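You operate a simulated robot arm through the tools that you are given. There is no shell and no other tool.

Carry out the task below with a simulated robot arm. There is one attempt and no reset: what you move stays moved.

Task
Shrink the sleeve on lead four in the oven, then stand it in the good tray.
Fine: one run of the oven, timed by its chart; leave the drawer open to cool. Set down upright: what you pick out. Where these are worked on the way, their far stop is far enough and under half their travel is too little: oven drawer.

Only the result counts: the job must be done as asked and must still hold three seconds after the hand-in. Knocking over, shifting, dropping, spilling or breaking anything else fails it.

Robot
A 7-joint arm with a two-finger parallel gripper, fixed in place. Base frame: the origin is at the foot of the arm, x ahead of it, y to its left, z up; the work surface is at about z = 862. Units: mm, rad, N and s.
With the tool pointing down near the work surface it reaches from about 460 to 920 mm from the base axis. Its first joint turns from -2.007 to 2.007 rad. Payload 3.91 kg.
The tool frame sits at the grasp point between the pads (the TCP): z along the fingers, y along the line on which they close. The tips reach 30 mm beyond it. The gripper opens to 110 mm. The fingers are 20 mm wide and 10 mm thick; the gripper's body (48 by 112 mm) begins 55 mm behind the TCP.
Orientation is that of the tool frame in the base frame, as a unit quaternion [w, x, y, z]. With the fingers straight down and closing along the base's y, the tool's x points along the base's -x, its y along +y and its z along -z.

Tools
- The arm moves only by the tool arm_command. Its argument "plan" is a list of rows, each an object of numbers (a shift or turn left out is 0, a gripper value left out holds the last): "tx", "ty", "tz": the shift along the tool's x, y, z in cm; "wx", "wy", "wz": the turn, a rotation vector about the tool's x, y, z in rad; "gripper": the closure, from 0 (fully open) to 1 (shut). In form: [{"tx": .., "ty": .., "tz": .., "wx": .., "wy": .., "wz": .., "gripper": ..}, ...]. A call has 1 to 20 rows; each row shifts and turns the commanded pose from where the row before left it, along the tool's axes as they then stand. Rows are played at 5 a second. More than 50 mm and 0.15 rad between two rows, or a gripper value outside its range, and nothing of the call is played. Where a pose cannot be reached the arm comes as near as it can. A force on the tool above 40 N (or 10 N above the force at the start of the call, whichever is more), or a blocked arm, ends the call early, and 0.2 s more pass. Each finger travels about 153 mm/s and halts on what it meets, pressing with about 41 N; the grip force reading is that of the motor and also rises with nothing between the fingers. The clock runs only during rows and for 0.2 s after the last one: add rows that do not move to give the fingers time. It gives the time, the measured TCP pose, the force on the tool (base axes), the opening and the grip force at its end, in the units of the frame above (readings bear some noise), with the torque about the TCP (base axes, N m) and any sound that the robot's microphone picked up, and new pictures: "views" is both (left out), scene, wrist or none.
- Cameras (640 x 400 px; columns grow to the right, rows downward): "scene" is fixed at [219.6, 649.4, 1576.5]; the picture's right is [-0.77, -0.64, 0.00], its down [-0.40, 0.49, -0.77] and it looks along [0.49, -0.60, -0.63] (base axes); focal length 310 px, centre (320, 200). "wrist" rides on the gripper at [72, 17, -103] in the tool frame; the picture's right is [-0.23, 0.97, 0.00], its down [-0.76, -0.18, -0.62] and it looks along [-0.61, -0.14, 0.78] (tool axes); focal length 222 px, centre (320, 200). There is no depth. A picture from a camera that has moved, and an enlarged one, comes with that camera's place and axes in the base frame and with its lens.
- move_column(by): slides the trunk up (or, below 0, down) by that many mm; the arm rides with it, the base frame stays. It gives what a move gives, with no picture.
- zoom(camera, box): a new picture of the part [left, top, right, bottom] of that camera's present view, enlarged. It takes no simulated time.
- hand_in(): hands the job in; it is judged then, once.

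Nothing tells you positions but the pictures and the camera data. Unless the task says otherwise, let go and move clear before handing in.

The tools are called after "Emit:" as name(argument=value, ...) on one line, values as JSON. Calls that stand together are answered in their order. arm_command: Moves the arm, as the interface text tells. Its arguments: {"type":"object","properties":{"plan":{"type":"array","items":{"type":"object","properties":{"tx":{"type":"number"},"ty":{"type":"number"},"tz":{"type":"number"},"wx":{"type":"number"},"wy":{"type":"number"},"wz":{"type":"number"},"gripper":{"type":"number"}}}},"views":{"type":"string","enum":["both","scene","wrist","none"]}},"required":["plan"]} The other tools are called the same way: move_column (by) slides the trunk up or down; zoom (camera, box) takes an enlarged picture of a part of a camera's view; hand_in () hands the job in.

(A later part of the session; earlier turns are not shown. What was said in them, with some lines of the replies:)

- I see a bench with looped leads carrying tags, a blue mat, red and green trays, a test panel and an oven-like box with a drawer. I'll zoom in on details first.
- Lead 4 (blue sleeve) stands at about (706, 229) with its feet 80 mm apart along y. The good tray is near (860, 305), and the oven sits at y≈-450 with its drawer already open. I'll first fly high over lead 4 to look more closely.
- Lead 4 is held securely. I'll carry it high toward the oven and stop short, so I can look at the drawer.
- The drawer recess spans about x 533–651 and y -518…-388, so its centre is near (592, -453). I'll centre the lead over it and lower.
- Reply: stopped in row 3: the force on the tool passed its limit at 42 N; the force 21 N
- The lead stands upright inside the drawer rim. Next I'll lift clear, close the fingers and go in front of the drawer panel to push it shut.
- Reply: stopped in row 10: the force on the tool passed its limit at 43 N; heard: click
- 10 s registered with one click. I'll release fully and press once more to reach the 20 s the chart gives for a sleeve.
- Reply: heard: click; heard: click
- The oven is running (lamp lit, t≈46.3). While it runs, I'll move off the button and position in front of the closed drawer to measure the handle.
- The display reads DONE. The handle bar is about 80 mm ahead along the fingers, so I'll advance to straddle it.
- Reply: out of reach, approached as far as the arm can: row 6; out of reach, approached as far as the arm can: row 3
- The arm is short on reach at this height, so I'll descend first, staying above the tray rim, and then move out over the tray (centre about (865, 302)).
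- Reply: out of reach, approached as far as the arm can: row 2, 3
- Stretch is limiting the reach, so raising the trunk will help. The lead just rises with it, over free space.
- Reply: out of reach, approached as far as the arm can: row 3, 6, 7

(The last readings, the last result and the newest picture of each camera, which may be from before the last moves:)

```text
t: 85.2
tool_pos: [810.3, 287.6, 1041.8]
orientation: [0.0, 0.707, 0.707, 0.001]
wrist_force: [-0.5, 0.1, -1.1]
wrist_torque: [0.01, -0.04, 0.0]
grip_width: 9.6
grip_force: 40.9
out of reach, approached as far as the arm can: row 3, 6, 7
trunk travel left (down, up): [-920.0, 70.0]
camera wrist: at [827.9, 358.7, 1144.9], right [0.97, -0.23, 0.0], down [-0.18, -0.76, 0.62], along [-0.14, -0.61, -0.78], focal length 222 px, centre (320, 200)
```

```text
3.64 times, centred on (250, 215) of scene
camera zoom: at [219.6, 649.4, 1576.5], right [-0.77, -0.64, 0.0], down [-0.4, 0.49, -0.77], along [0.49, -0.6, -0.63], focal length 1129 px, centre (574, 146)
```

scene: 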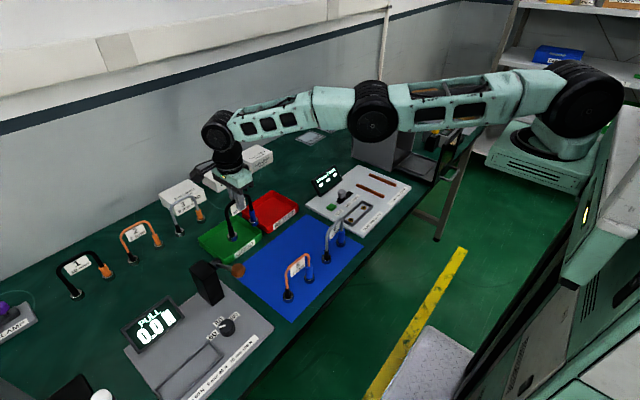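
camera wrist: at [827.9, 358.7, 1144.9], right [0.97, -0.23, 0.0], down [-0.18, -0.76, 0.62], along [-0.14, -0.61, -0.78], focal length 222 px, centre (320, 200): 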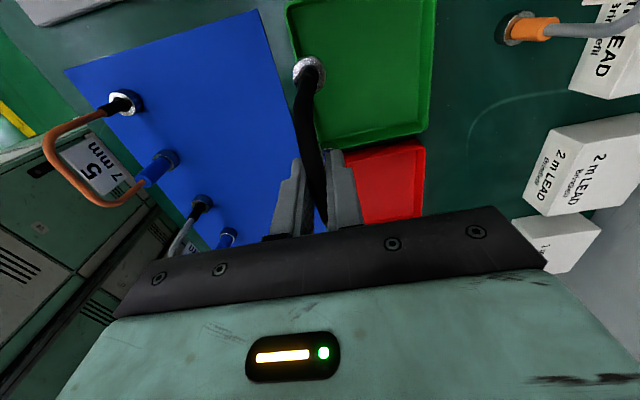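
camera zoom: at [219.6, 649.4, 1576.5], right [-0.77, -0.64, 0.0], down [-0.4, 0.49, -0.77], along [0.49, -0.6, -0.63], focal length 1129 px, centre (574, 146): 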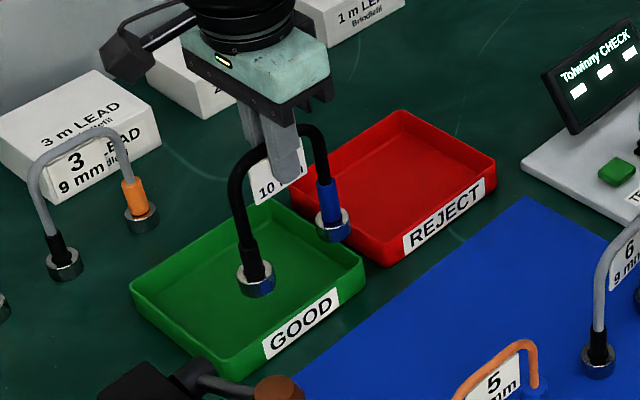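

Raising the trunk gained nothing, so the wrist yaw is probably what costs reach. I'll retreat, lift and turn the tool half a turn; the lead is symmetric enough for the tray either way round.

Emit:
arm_command(plan=[{"tz": -3}, {"tz": -4}, {"tz": -4, "ty": -1}, {"ty": -4, "tx": -3}, {"ty": -4, "tx": -3}, {"ty": -2, "tx": -2}, {}], views="none")

Emit:
arm_command(plan=[{"wz": -0.1428}, {"wz": -0.1428}, {"wz": -0.1428}, {"wz": -0.1428}, {"wz": -0.1428}, {"wz": -0.1428}, {"wz": -0.1428}, {"wz": -0.1428}, {"wz": -0.1428}, {"wz": -0.1428}, {"wz": -0.1428}, {}])

```text
t: 86.8
tool_pos: [700.8, 206.8, 1149.9]
orientation: [-0.001, 0.708, 0.706, 0.001]
wrist_force: [-0.3, 0.4, -2.1]
wrist_torque: [0.0, 0.01, -0.01]
grip_width: 10.1
grip_force: 41.0
trunk travel left (down, up): [-920.0, 70.0]
```

```text
t: 89.4
tool_pos: [700.7, 206.3, 1148.8]
orientation: [0.001, -0.002, 1.0, 0.001]
wrist_force: [-0.7, -0.2, -0.9]
wrist_torque: [-0.03, 0.02, 0.01]
grip_width: 9.8
grip_force: 40.5
trunk travel left (down, up): [-920.0, 70.0]
camera wrist: at [628.4, 222.2, 1254.0], right [0.23, 0.97, 0.0], down [0.76, -0.18, 0.62], along [0.61, -0.14, -0.78], focal length 222 px, centre (320, 200)
```

scene: 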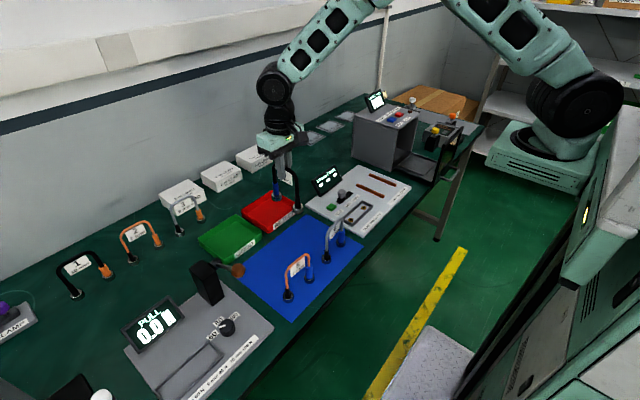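
wrist: 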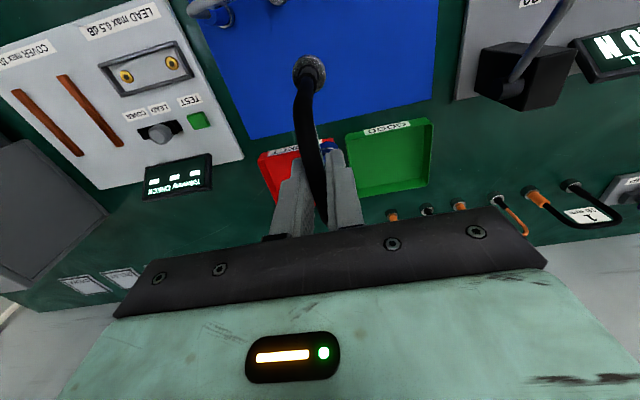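

Emit:
arm_command(plan=[{"wz": -0.1428}, {"wz": -0.1428}, {"wz": -0.1428}, {"wz": -0.1428}, {"wz": -0.1428}, {"wz": -0.1428}, {"wz": -0.1428}, {"wz": -0.1428}, {"wz": -0.1428}, {"wz": -0.1428}, {"wz": -0.1428}, {}])

```text
t: 92.0
tool_pos: [700.3, 206.1, 1150.4]
orientation: [0.0, 0.707, -0.707, 0.001]
wrist_force: [0.2, -0.1, -0.8]
wrist_torque: [-0.02, -0.01, 0.0]
grip_width: 10.1
grip_force: 41.3
trunk travel left (down, up): [-920.0, 70.0]
camera wrist: at [683.8, 132.9, 1254.3], right [-0.97, 0.23, 0.0], down [0.18, 0.76, 0.62], along [0.14, 0.61, -0.78], focal length 222 px, centre (320, 200)
```

scene: 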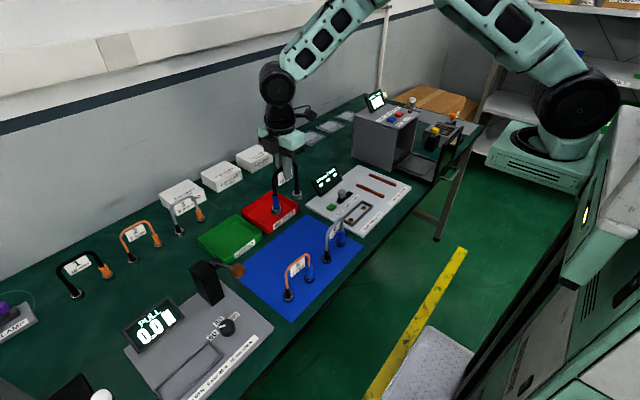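
wrist: 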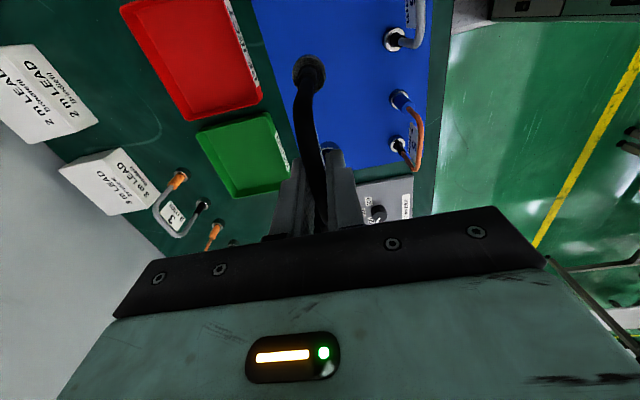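

Emit:
arm_command(plan=[{"tz": 4}, {"tz": 4}, {"tz": 3}, {"ty": -3.5, "tx": -2.4}, {"ty": -3.5, "tx": -2.4}, {"ty": -3.5, "tx": -2.4}, {"ty": -3.5, "tx": -2.4}, {}])

Emit:
zoom(camera="scene", box=[190, 160, 310, 270])

```text
t: 93.8
tool_pos: [813.4, 283.8, 1039.9]
orientation: [-0.001, 0.708, -0.707, 0.0]
wrist_force: [0.9, -0.8, -1.4]
wrist_torque: [0.02, 0.03, -0.04]
grip_width: 9.6
grip_force: 41.3
out of reach, approached as far as the arm can: row 7
trunk travel left (down, up): [-920.0, 70.0]
camera wrist: at [796.5, 210.1, 1144.1], right [-0.97, 0.23, 0.0], down [0.18, 0.76, 0.62], along [0.14, 0.61, -0.78], focal length 222 px, centre (320, 200)
```

scene: 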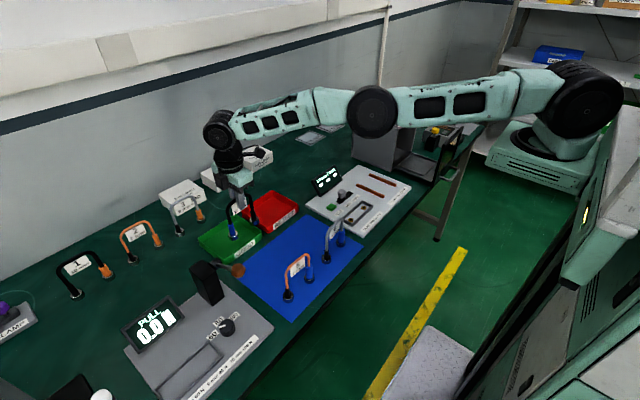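
wrist: 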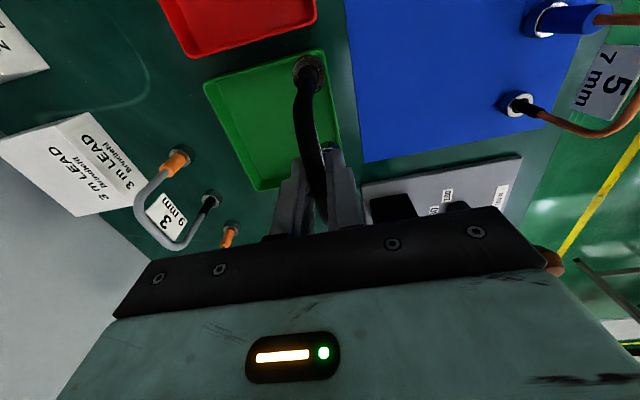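

```text
3.64 times, centred on (250, 215) of scene
camera zoom: at [219.6, 649.4, 1576.5], right [-0.77, -0.64, 0.0], down [-0.4, 0.49, -0.77], along [0.49, -0.6, -0.63], focal length 1129 px, centre (574, 146)
```

zoom: 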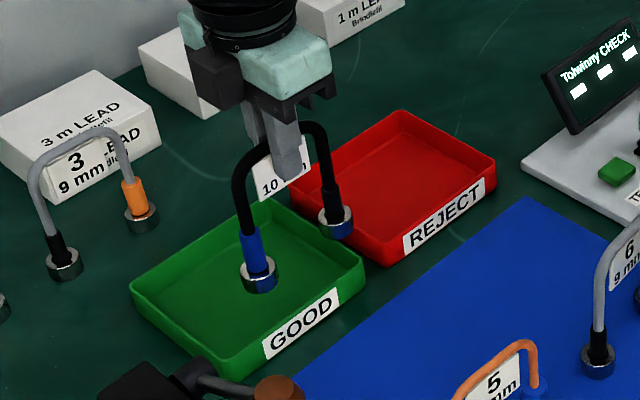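

Yaw makes no difference; it is the arm's stretch limit (radius about 866). I'll bring the trunk back down, then lean the tool a few degrees outward to gain the missing centimetre.

Emit:
arm_command(plan=[{"ty": 2.5}, {"ty": 2.5}, {"tz": -4}, {"tz": -4}, {"tz": -4}, {}], views="none")

Emit:
move_column(by=-120)

```text
t: 95.2
tool_pos: [762.7, 283.2, 1159.9]
orientation: [0.0, 0.708, -0.707, 0.0]
wrist_force: [0.0, 0.9, -1.1]
wrist_torque: [0.02, -0.01, 0.01]
grip_width: 10.3
grip_force: 41.4
trunk travel left (down, up): [-920.0, 70.0]
```

```text
t: 96.7
tool_pos: [763.7, 282.8, 1040.9]
orientation: [-0.002, 0.708, -0.706, 0.0]
wrist_force: [0.5, -0.1, -1.3]
wrist_torque: [0.04, 0.02, 0.03]
grip_width: 9.9
grip_force: 40.8
trunk travel left (down, up): [-800.0, 190.0]
```

Emit:
arm_command(plan=[{"wx": 0.035}, {"wx": 0.035}, {"ty": -2, "tx": -0.9, "tz": 0.14}, {"ty": -2, "tx": -0.9, "tz": 0.14}, {"ty": -1.8, "tz": 0.13}, {}])

Emit:
zoom(camera="scene", box=[190, 160, 310, 270])

Emit:
zoom(camera="wrist", box=[180, 0, 460, 200])

```text
t: 98.1
tool_pos: [820.1, 300.6, 1039.7]
orientation: [0.025, -0.706, 0.707, -0.026]
wrist_force: [-0.2, 0.6, -2.4]
wrist_torque: [0.02, 0.01, -0.01]
grip_width: 9.7
grip_force: 40.4
trunk travel left (down, up): [-800.0, 190.0]
camera wrist: at [796.5, 228.0, 1142.7], right [-0.97, 0.23, -0.07], down [0.13, 0.76, 0.63], along [0.2, 0.61, -0.77], focal length 222 px, centre (320, 200)
```

scene: 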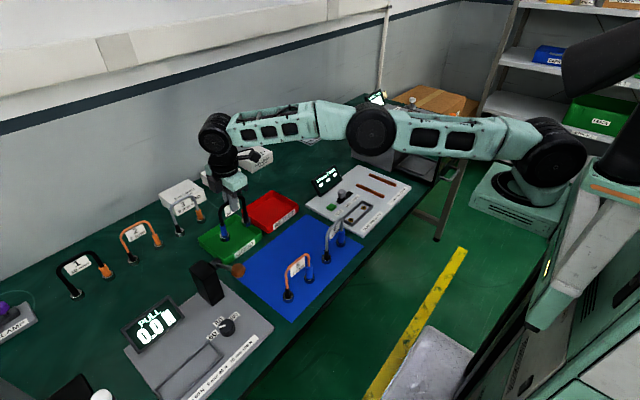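
wrist: 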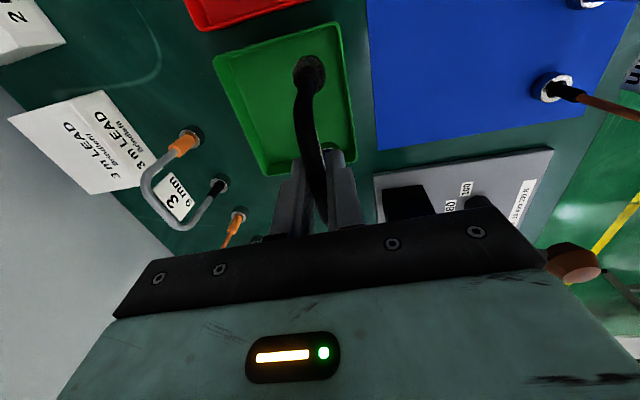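

```text
3.64 times, centred on (250, 215) of scene
camera zoom: at [219.6, 649.4, 1576.5], right [-0.77, -0.64, 0.0], down [-0.4, 0.49, -0.77], along [0.49, -0.6, -0.63], focal length 1129 px, centre (574, 146)
```

zoom: 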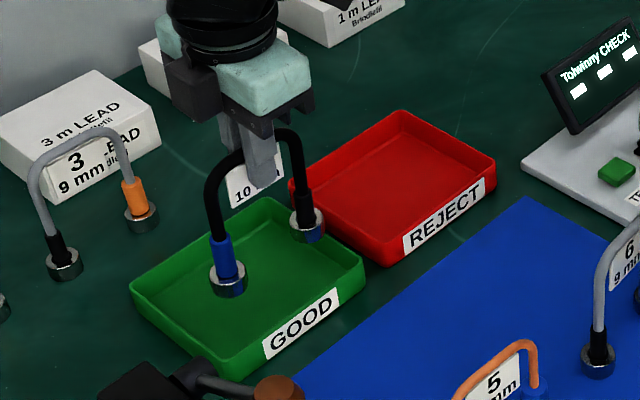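

```text
2.00 times, centred on (320, 100) of wrist
camera zoom: at [796.5, 228.0, 1142.7], right [-0.97, 0.23, -0.07], down [0.13, 0.76, 0.63], along [0.2, 0.61, -0.77], focal length 444 px, centre (320, 400)
```

zoom: 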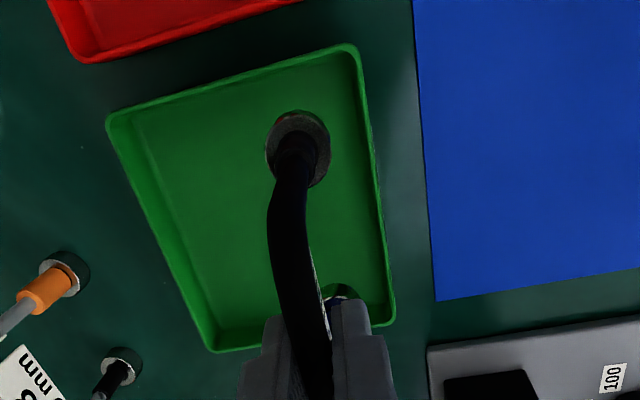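

Emit:
arm_command(plan=[{"ty": 0.12, "tz": 1.7}, {"ty": 0.12, "tz": 1.7}, {"ty": 0.1, "tz": 1.45}, {}])

Emit:
zoom(camera="scene", box=[190, 170, 290, 260])

Emit:
zoom(camera="wrist", box=[180, 0, 460, 200])

```text
t: 99.1
tool_pos: [820.8, 300.9, 991.4]
orientation: [0.025, -0.707, 0.707, -0.025]
wrist_force: [0.4, 0.2, -1.4]
wrist_torque: [-0.02, 0.01, -0.02]
grip_width: 9.9
grip_force: 41.2
trunk travel left (down, up): [-800.0, 190.0]
camera wrist: at [797.3, 228.5, 1094.0], right [-0.97, 0.23, -0.07], down [0.13, 0.76, 0.64], along [0.2, 0.61, -0.77], focal length 222 px, centre (320, 200)
```

scene: 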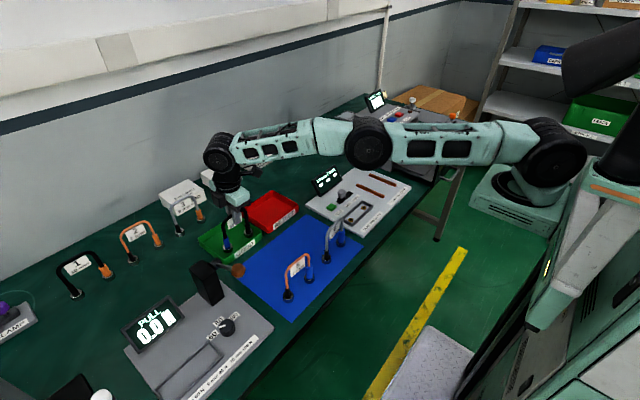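
wrist: 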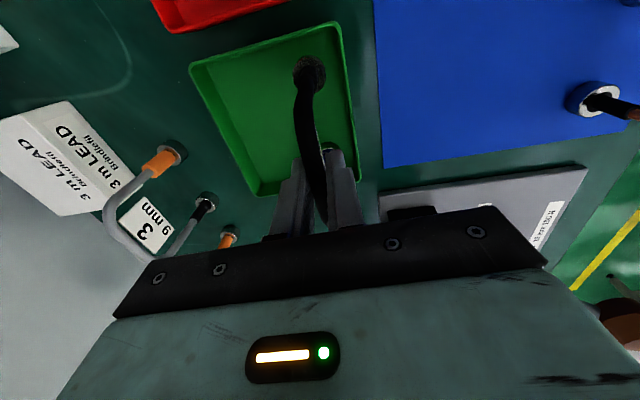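

```text
4.44 times, centred on (240, 215) of scene
camera zoom: at [219.6, 649.4, 1576.5], right [-0.77, -0.64, 0.0], down [-0.4, 0.49, -0.77], along [0.49, -0.6, -0.63], focal length 1380 px, centre (676, 133)
```

zoom: 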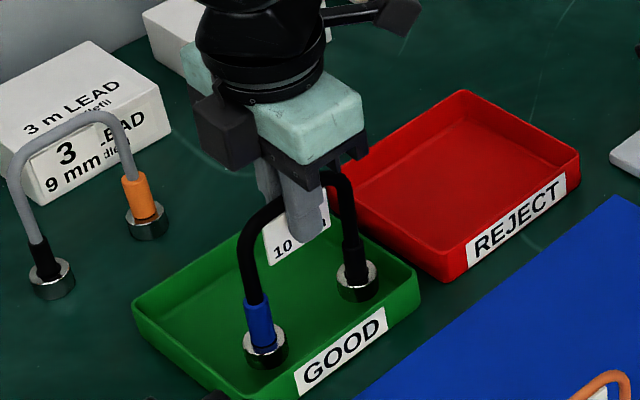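

```text
2.00 times, centred on (320, 100) of wrist
camera zoom: at [797.3, 228.5, 1094.0], right [-0.97, 0.23, -0.07], down [0.13, 0.76, 0.64], along [0.2, 0.61, -0.77], focal length 444 px, centre (320, 400)
```

zoom: 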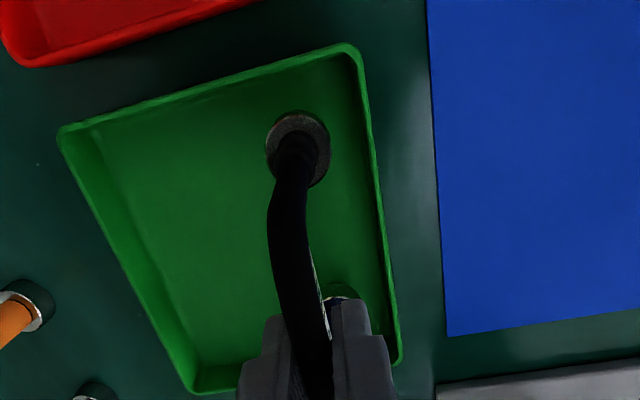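

Emit:
arm_command(plan=[{"wx": -0.03}, {}], views="none")

```text
t: 99.7
tool_pos: [817.2, 298.9, 990.7]
orientation: [-0.014, 0.707, -0.707, 0.015]
wrist_force: [0.3, -0.2, -1.4]
wrist_torque: [-0.02, -0.01, 0.01]
grip_width: 9.7
grip_force: 41.7
out of reach, approached as far as the arm can: row 1
trunk travel left (down, up): [-800.0, 190.0]
```

Emit:
arm_command(plan=[{"wx": 0.025}, {"ty": -0.4, "tx": -0.2}, {}], views="none")

```text
t: 100.5
tool_pos: [820.9, 300.8, 992.9]
orientation: [0.023, -0.706, 0.707, -0.023]
wrist_force: [0.5, 0.3, -0.8]
wrist_torque: [-0.04, 0.03, 0.01]
grip_width: 9.9
grip_force: 40.7
trunk travel left (down, up): [-800.0, 190.0]
```

Emit:
arm_command(plan=[{"ty": 0.026, "tz": 0.4}, {"ty": 0.026, "tz": 0.4}, {"ty": 0.013, "tz": 0.2}, {}], views="none")

Emit:
arm_command(plan=[{"ty": 0.013, "tz": 0.2}, {}], views="none")

Emit:
zoom(camera="scene", box=[200, 190, 280, 250])

```text
t: 101.5
tool_pos: [820.1, 300.7, 982.3]
orientation: [0.024, -0.707, 0.707, -0.023]
wrist_force: [0.5, -0.7, -0.8]
wrist_torque: [0.02, -0.02, 0.01]
grip_width: 9.9
grip_force: 41.6
trunk travel left (down, up): [-800.0, 190.0]
```

```text
t: 102.1
tool_pos: [821.4, 298.9, 979.3]
orientation: [0.023, -0.706, 0.707, -0.023]
wrist_force: [-1.1, -0.3, -1.5]
wrist_torque: [0.03, 0.02, 0.01]
grip_width: 10.0
grip_force: 40.9
trunk travel left (down, up): [-800.0, 190.0]
```

```text
6.67 times, centred on (240, 220) of scene
camera zoom: at [219.6, 649.4, 1576.5], right [-0.77, -0.64, 0.0], down [-0.4, 0.49, -0.77], along [0.49, -0.6, -0.63], focal length 2070 px, centre (853, 67)
```

zoom: 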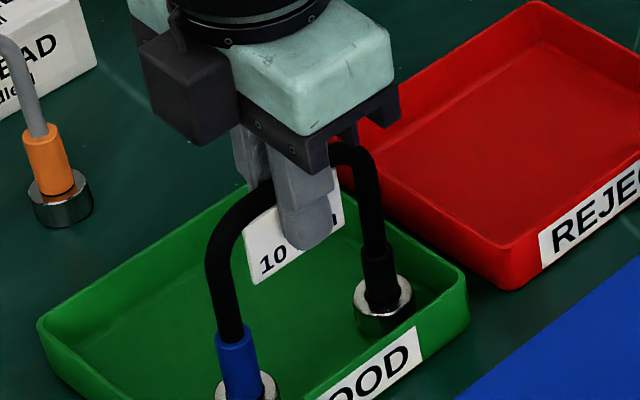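

Emit:
arm_command(plan=[{"ty": 0.006, "tz": 0.1}, {"ty": 0.006, "tz": 0.1}, {}], views="none")

```text
t: 102.9
tool_pos: [819.5, 301.6, 978.7]
orientation: [-0.022, 0.707, -0.706, 0.024]
wrist_force: [0.0, -0.1, -2.4]
wrist_torque: [0.0, 0.02, -0.01]
grip_width: 9.9
grip_force: 40.9
trunk travel left (down, up): [-800.0, 190.0]
```

Emit:
arm_command(plan=[{"ty": 0.006, "tz": 0.1}, {}], views="none")

Emit:
arm_command(plan=[{"ty": 0.006, "tz": 0.1}, {}], views="none")

```text
t: 103.5
tool_pos: [819.5, 301.8, 977.3]
orientation: [0.024, -0.706, 0.707, -0.023]
wrist_force: [0.6, 0.2, -0.7]
wrist_torque: [-0.02, 0.0, 0.02]
grip_width: 9.6
grip_force: 40.5
trunk travel left (down, up): [-800.0, 190.0]
```

```text
t: 104.1
tool_pos: [819.3, 301.4, 975.9]
orientation: [0.025, -0.706, 0.707, -0.023]
wrist_force: [-0.5, -0.4, 3.1]
wrist_torque: [-0.29, 0.02, 0.02]
grip_width: 9.8
grip_force: 41.5
trunk travel left (down, up): [-800.0, 190.0]
```

Emit:
arm_command(plan=[{"ty": 0.006, "tz": 0.1}, {}], views="none")

Emit:
zoom(camera="scene", box=[200, 190, 280, 260])

```text
t: 104.7
tool_pos: [821.6, 300.4, 976.2]
orientation: [0.025, -0.707, 0.707, -0.023]
wrist_force: [-1.1, -1.4, 11.5]
wrist_torque: [-0.49, 0.13, -0.05]
grip_width: 9.9
grip_force: 41.1
trunk travel left (down, up): [-800.0, 190.0]
```

```text
5.71 times, centred on (240, 225) of scene
camera zoom: at [219.6, 649.4, 1576.5], right [-0.77, -0.64, 0.0], down [-0.4, 0.49, -0.77], along [0.49, -0.6, -0.63], focal length 1774 px, centre (777, 57)
```

zoom: 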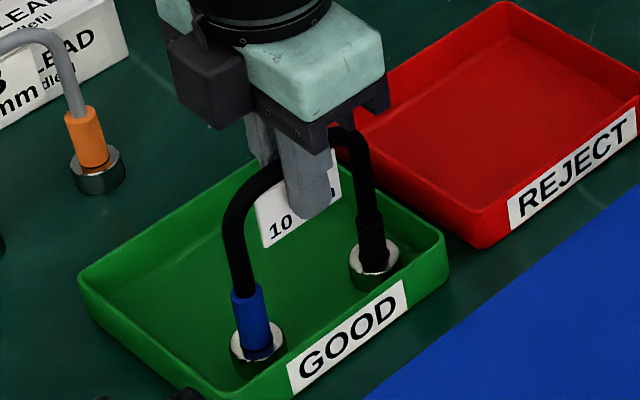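

Emit:
arm_command(plan=[{"gripper": 0.9}, {"gripper": 0.88}, {"gripper": 0.86}, {"gripper": 0.84}, {"gripper": 0.8}, {"gripper": 0.74}, {"gripper": 0.66}, {"gripper": 0.6}, {}, {}])

Emit:
zoom(camera="scene", box=[200, 190, 280, 260])

Emit:
zoom(camera="wrist", box=[180, 0, 460, 240])

```text
t: 106.9
tool_pos: [819.5, 301.0, 974.9]
orientation: [-0.024, 0.707, -0.706, 0.022]
wrist_force: [-0.5, 0.2, -0.1]
wrist_torque: [-0.01, 0.0, 0.0]
grip_width: 43.9
grip_force: 0.1
trunk travel left (down, up): [-800.0, 190.0]
camera wrist: at [796.9, 227.2, 1077.5], right [-0.97, 0.23, -0.07], down [0.14, 0.76, 0.63], along [0.19, 0.61, -0.77], focal length 222 px, centre (320, 200)
```

scene: 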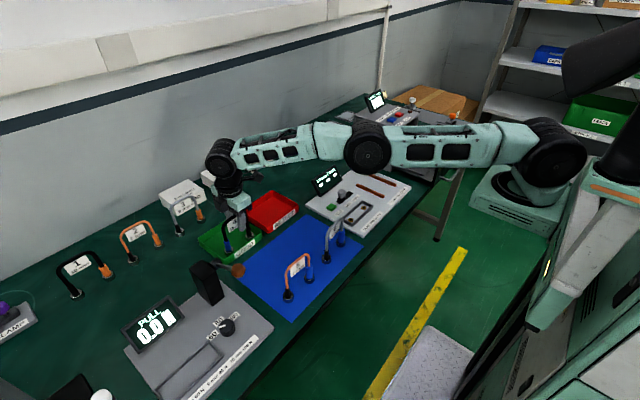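
wrist: 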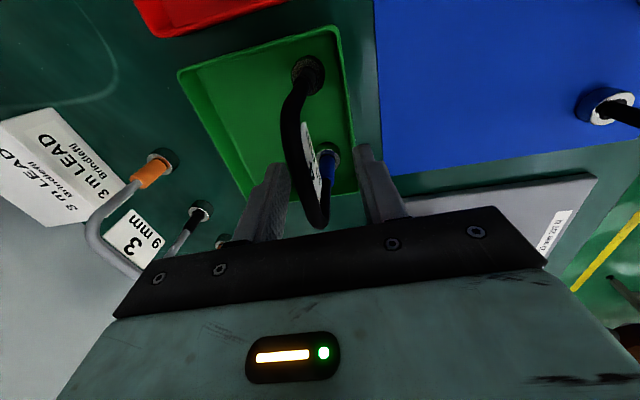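

```text
5.71 times, centred on (240, 225) of scene
camera zoom: at [219.6, 649.4, 1576.5], right [-0.77, -0.64, 0.0], down [-0.4, 0.49, -0.77], along [0.49, -0.6, -0.63], focal length 1774 px, centre (777, 57)
```

zoom: 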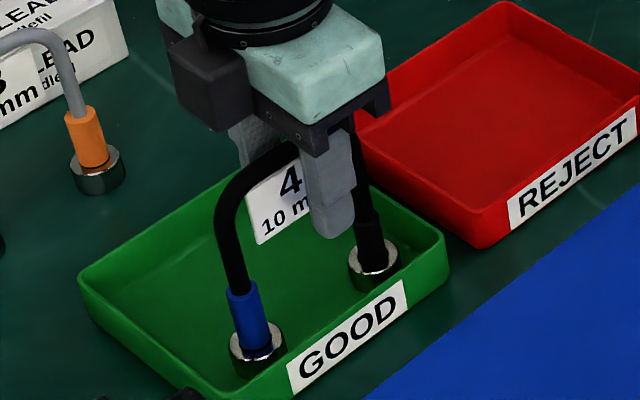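

```text
1.67 times, centred on (320, 120) of wrist
camera zoom: at [796.9, 227.2, 1077.5], right [-0.97, 0.23, -0.07], down [0.14, 0.76, 0.63], along [0.19, 0.61, -0.77], focal length 370 px, centre (320, 333)
```

zoom: 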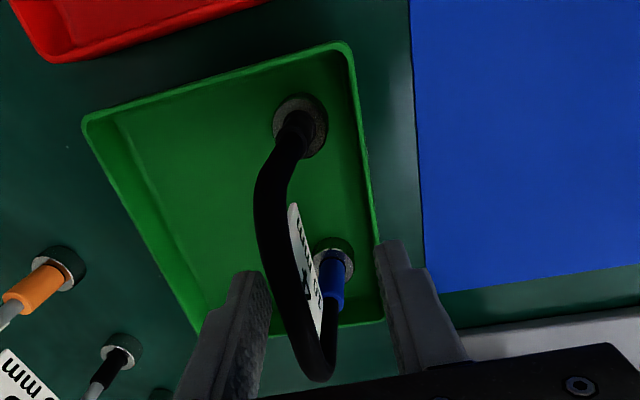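

Emit:
arm_command(plan=[{"gripper": 0.4}, {"gripper": 0.3}, {}, {"tz": -1}, {"tz": -2}, {"tz": -3}, {"tz": -3}, {"tz": -3}, {}])

Emit:
zoom(camera="scene", box=[200, 190, 280, 260])

Emit:
zoom(camera="wrist", box=[180, 0, 460, 240])

```text
t: 108.9
tool_pos: [812.7, 301.4, 1095.5]
orientation: [-0.023, 0.707, -0.707, 0.024]
wrist_force: [-0.6, 0.0, 0.1]
wrist_torque: [-0.03, 0.0, 0.01]
grip_width: 77.1
grip_force: 0.1
trunk travel left (down, up): [-800.0, 190.0]
camera wrist: at [788.9, 227.4, 1198.1], right [-0.97, 0.23, -0.06], down [0.14, 0.76, 0.63], along [0.19, 0.61, -0.77], focal length 222 px, centre (320, 200)
```

scene: 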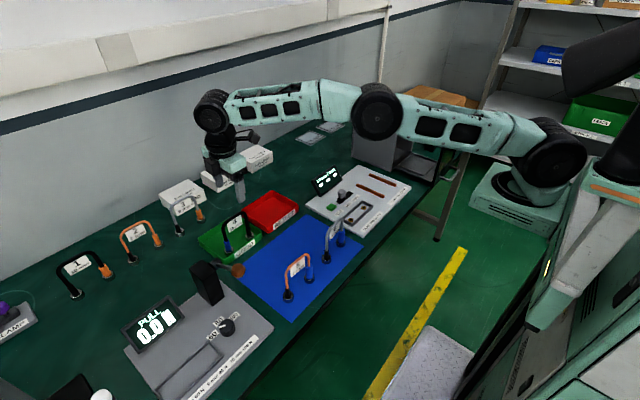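
wrist: 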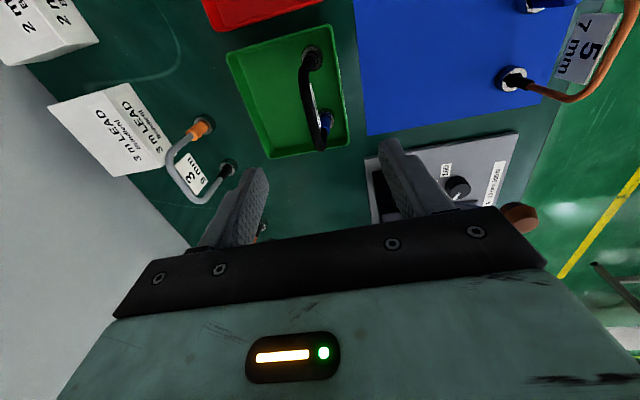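

```text
5.71 times, centred on (240, 225) of scene
camera zoom: at [219.6, 649.4, 1576.5], right [-0.77, -0.64, 0.0], down [-0.4, 0.49, -0.77], along [0.49, -0.6, -0.63], focal length 1774 px, centre (777, 57)
```

zoom: 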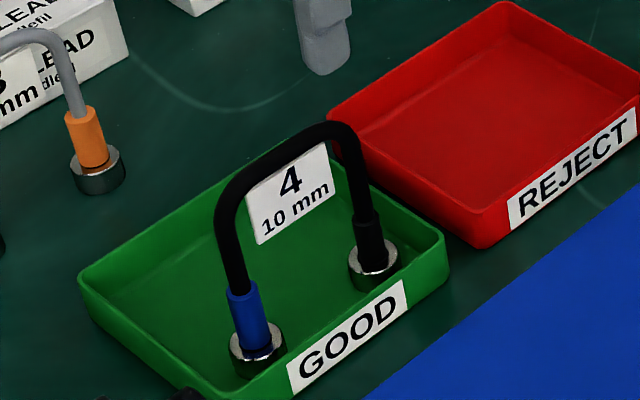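

```text
1.67 times, centred on (320, 120) of wrist
camera zoom: at [788.9, 227.4, 1198.1], right [-0.97, 0.23, -0.06], down [0.14, 0.76, 0.63], along [0.19, 0.61, -0.77], focal length 370 px, centre (320, 333)
```

zoom: 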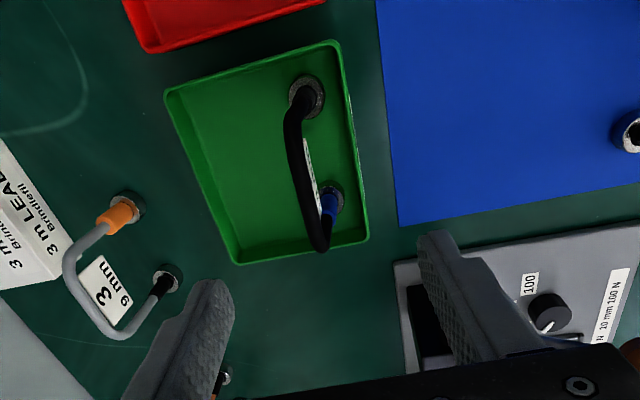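

Lead 4 stands upright in the GOOD tray. I'll move the arm well clear and check the drawer before handing in.

Emit:
arm_command(plan=[{"tz": -4}, {"tz": -4}, {"ty": 4}, {"ty": 4}, {"ty": 4}, {}])

Emit:
zoom(camera="scene", box=[350, 80, 480, 190])

Emit:
zoom(camera="scene", box=[180, 170, 360, 300])

```text
t: 110.3
tool_pos: [750.3, 355.0, 1186.8]
orientation: [-0.023, 0.707, -0.706, 0.023]
wrist_force: [-0.4, 0.1, 0.0]
wrist_torque: [0.03, 0.04, 0.0]
grip_width: 77.2
grip_force: 0.0
out of reach, approached as far as the arm can: row 2, 3, 4, 5
trunk travel left (down, up): [-800.0, 190.0]
camera wrist: at [726.7, 282.3, 1288.9], right [-0.97, 0.23, -0.06], down [0.14, 0.76, 0.63], along [0.19, 0.61, -0.77], focal length 222 px, centre (320, 200)
```

scene: 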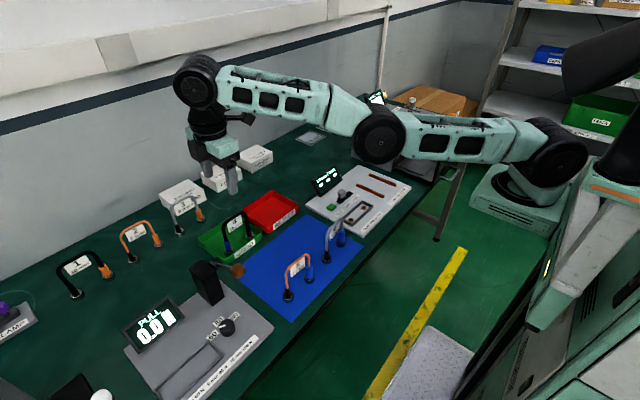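
wrist: 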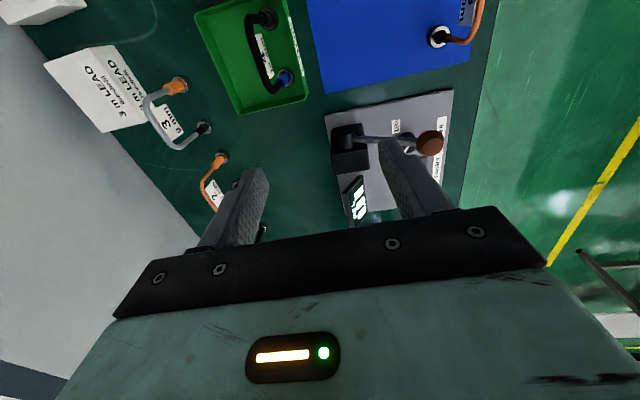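

```text
3.64 times, centred on (415, 135) of scene
camera zoom: at [219.6, 649.4, 1576.5], right [-0.77, -0.64, 0.0], down [-0.4, 0.49, -0.77], along [0.49, -0.6, -0.63], focal length 1129 px, centre (-26, 436)
```

zoom: 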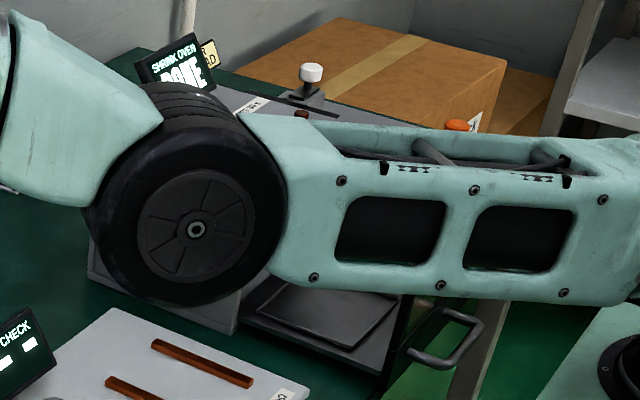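

```text
3.08 times, centred on (270, 235) of scene
camera zoom: at [219.6, 649.4, 1576.5], right [-0.77, -0.64, 0.0], down [-0.4, 0.49, -0.77], along [0.49, -0.6, -0.63], focal length 955 px, centre (474, 92)
```

zoom: 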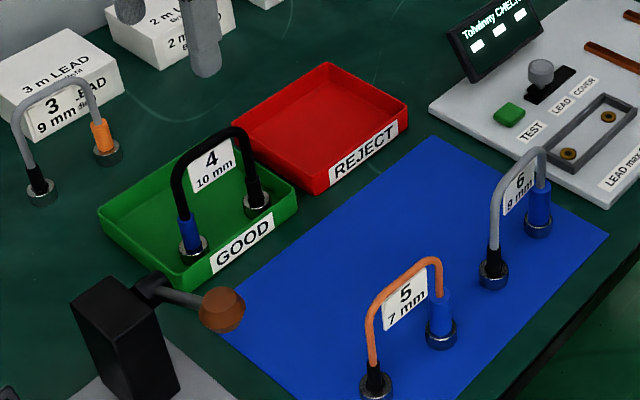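

The drawer stands open and empty, the oven shows DONE, and lead 4 is upright in the GOOD tray. Nothing else has been disturbed and the gripper is clear, so I'm handing in.

Emit:
hand_in()

```text
The job is handed in.
```

Lead four is standing upright in the good tray, its sleeve shrunk in one 20 s oven run, the time the chart gives for a sleeve. The job is handed in; I haven't seen the judgement.

- **Oven:** I pressed +10 s twice and START once, and the display ran down to DONE. The sleeve looked shrunk when the drawer came out.
- **Drawer:** It is open and empty. By the pictures it is within about 10 mm of where it first stood, well past half travel.
- **Lead:** The tray is near the arm's reach limit, so I set the lead down with the tool leaning about 4°, and it settled flat when released. It stands turned half round from how it was on the mat, with the blue sleeve on the other side.
- **Everything else:** I saw nothing knocked or shifted in the last pictures. The gripper was clear of the tray before I handed in.
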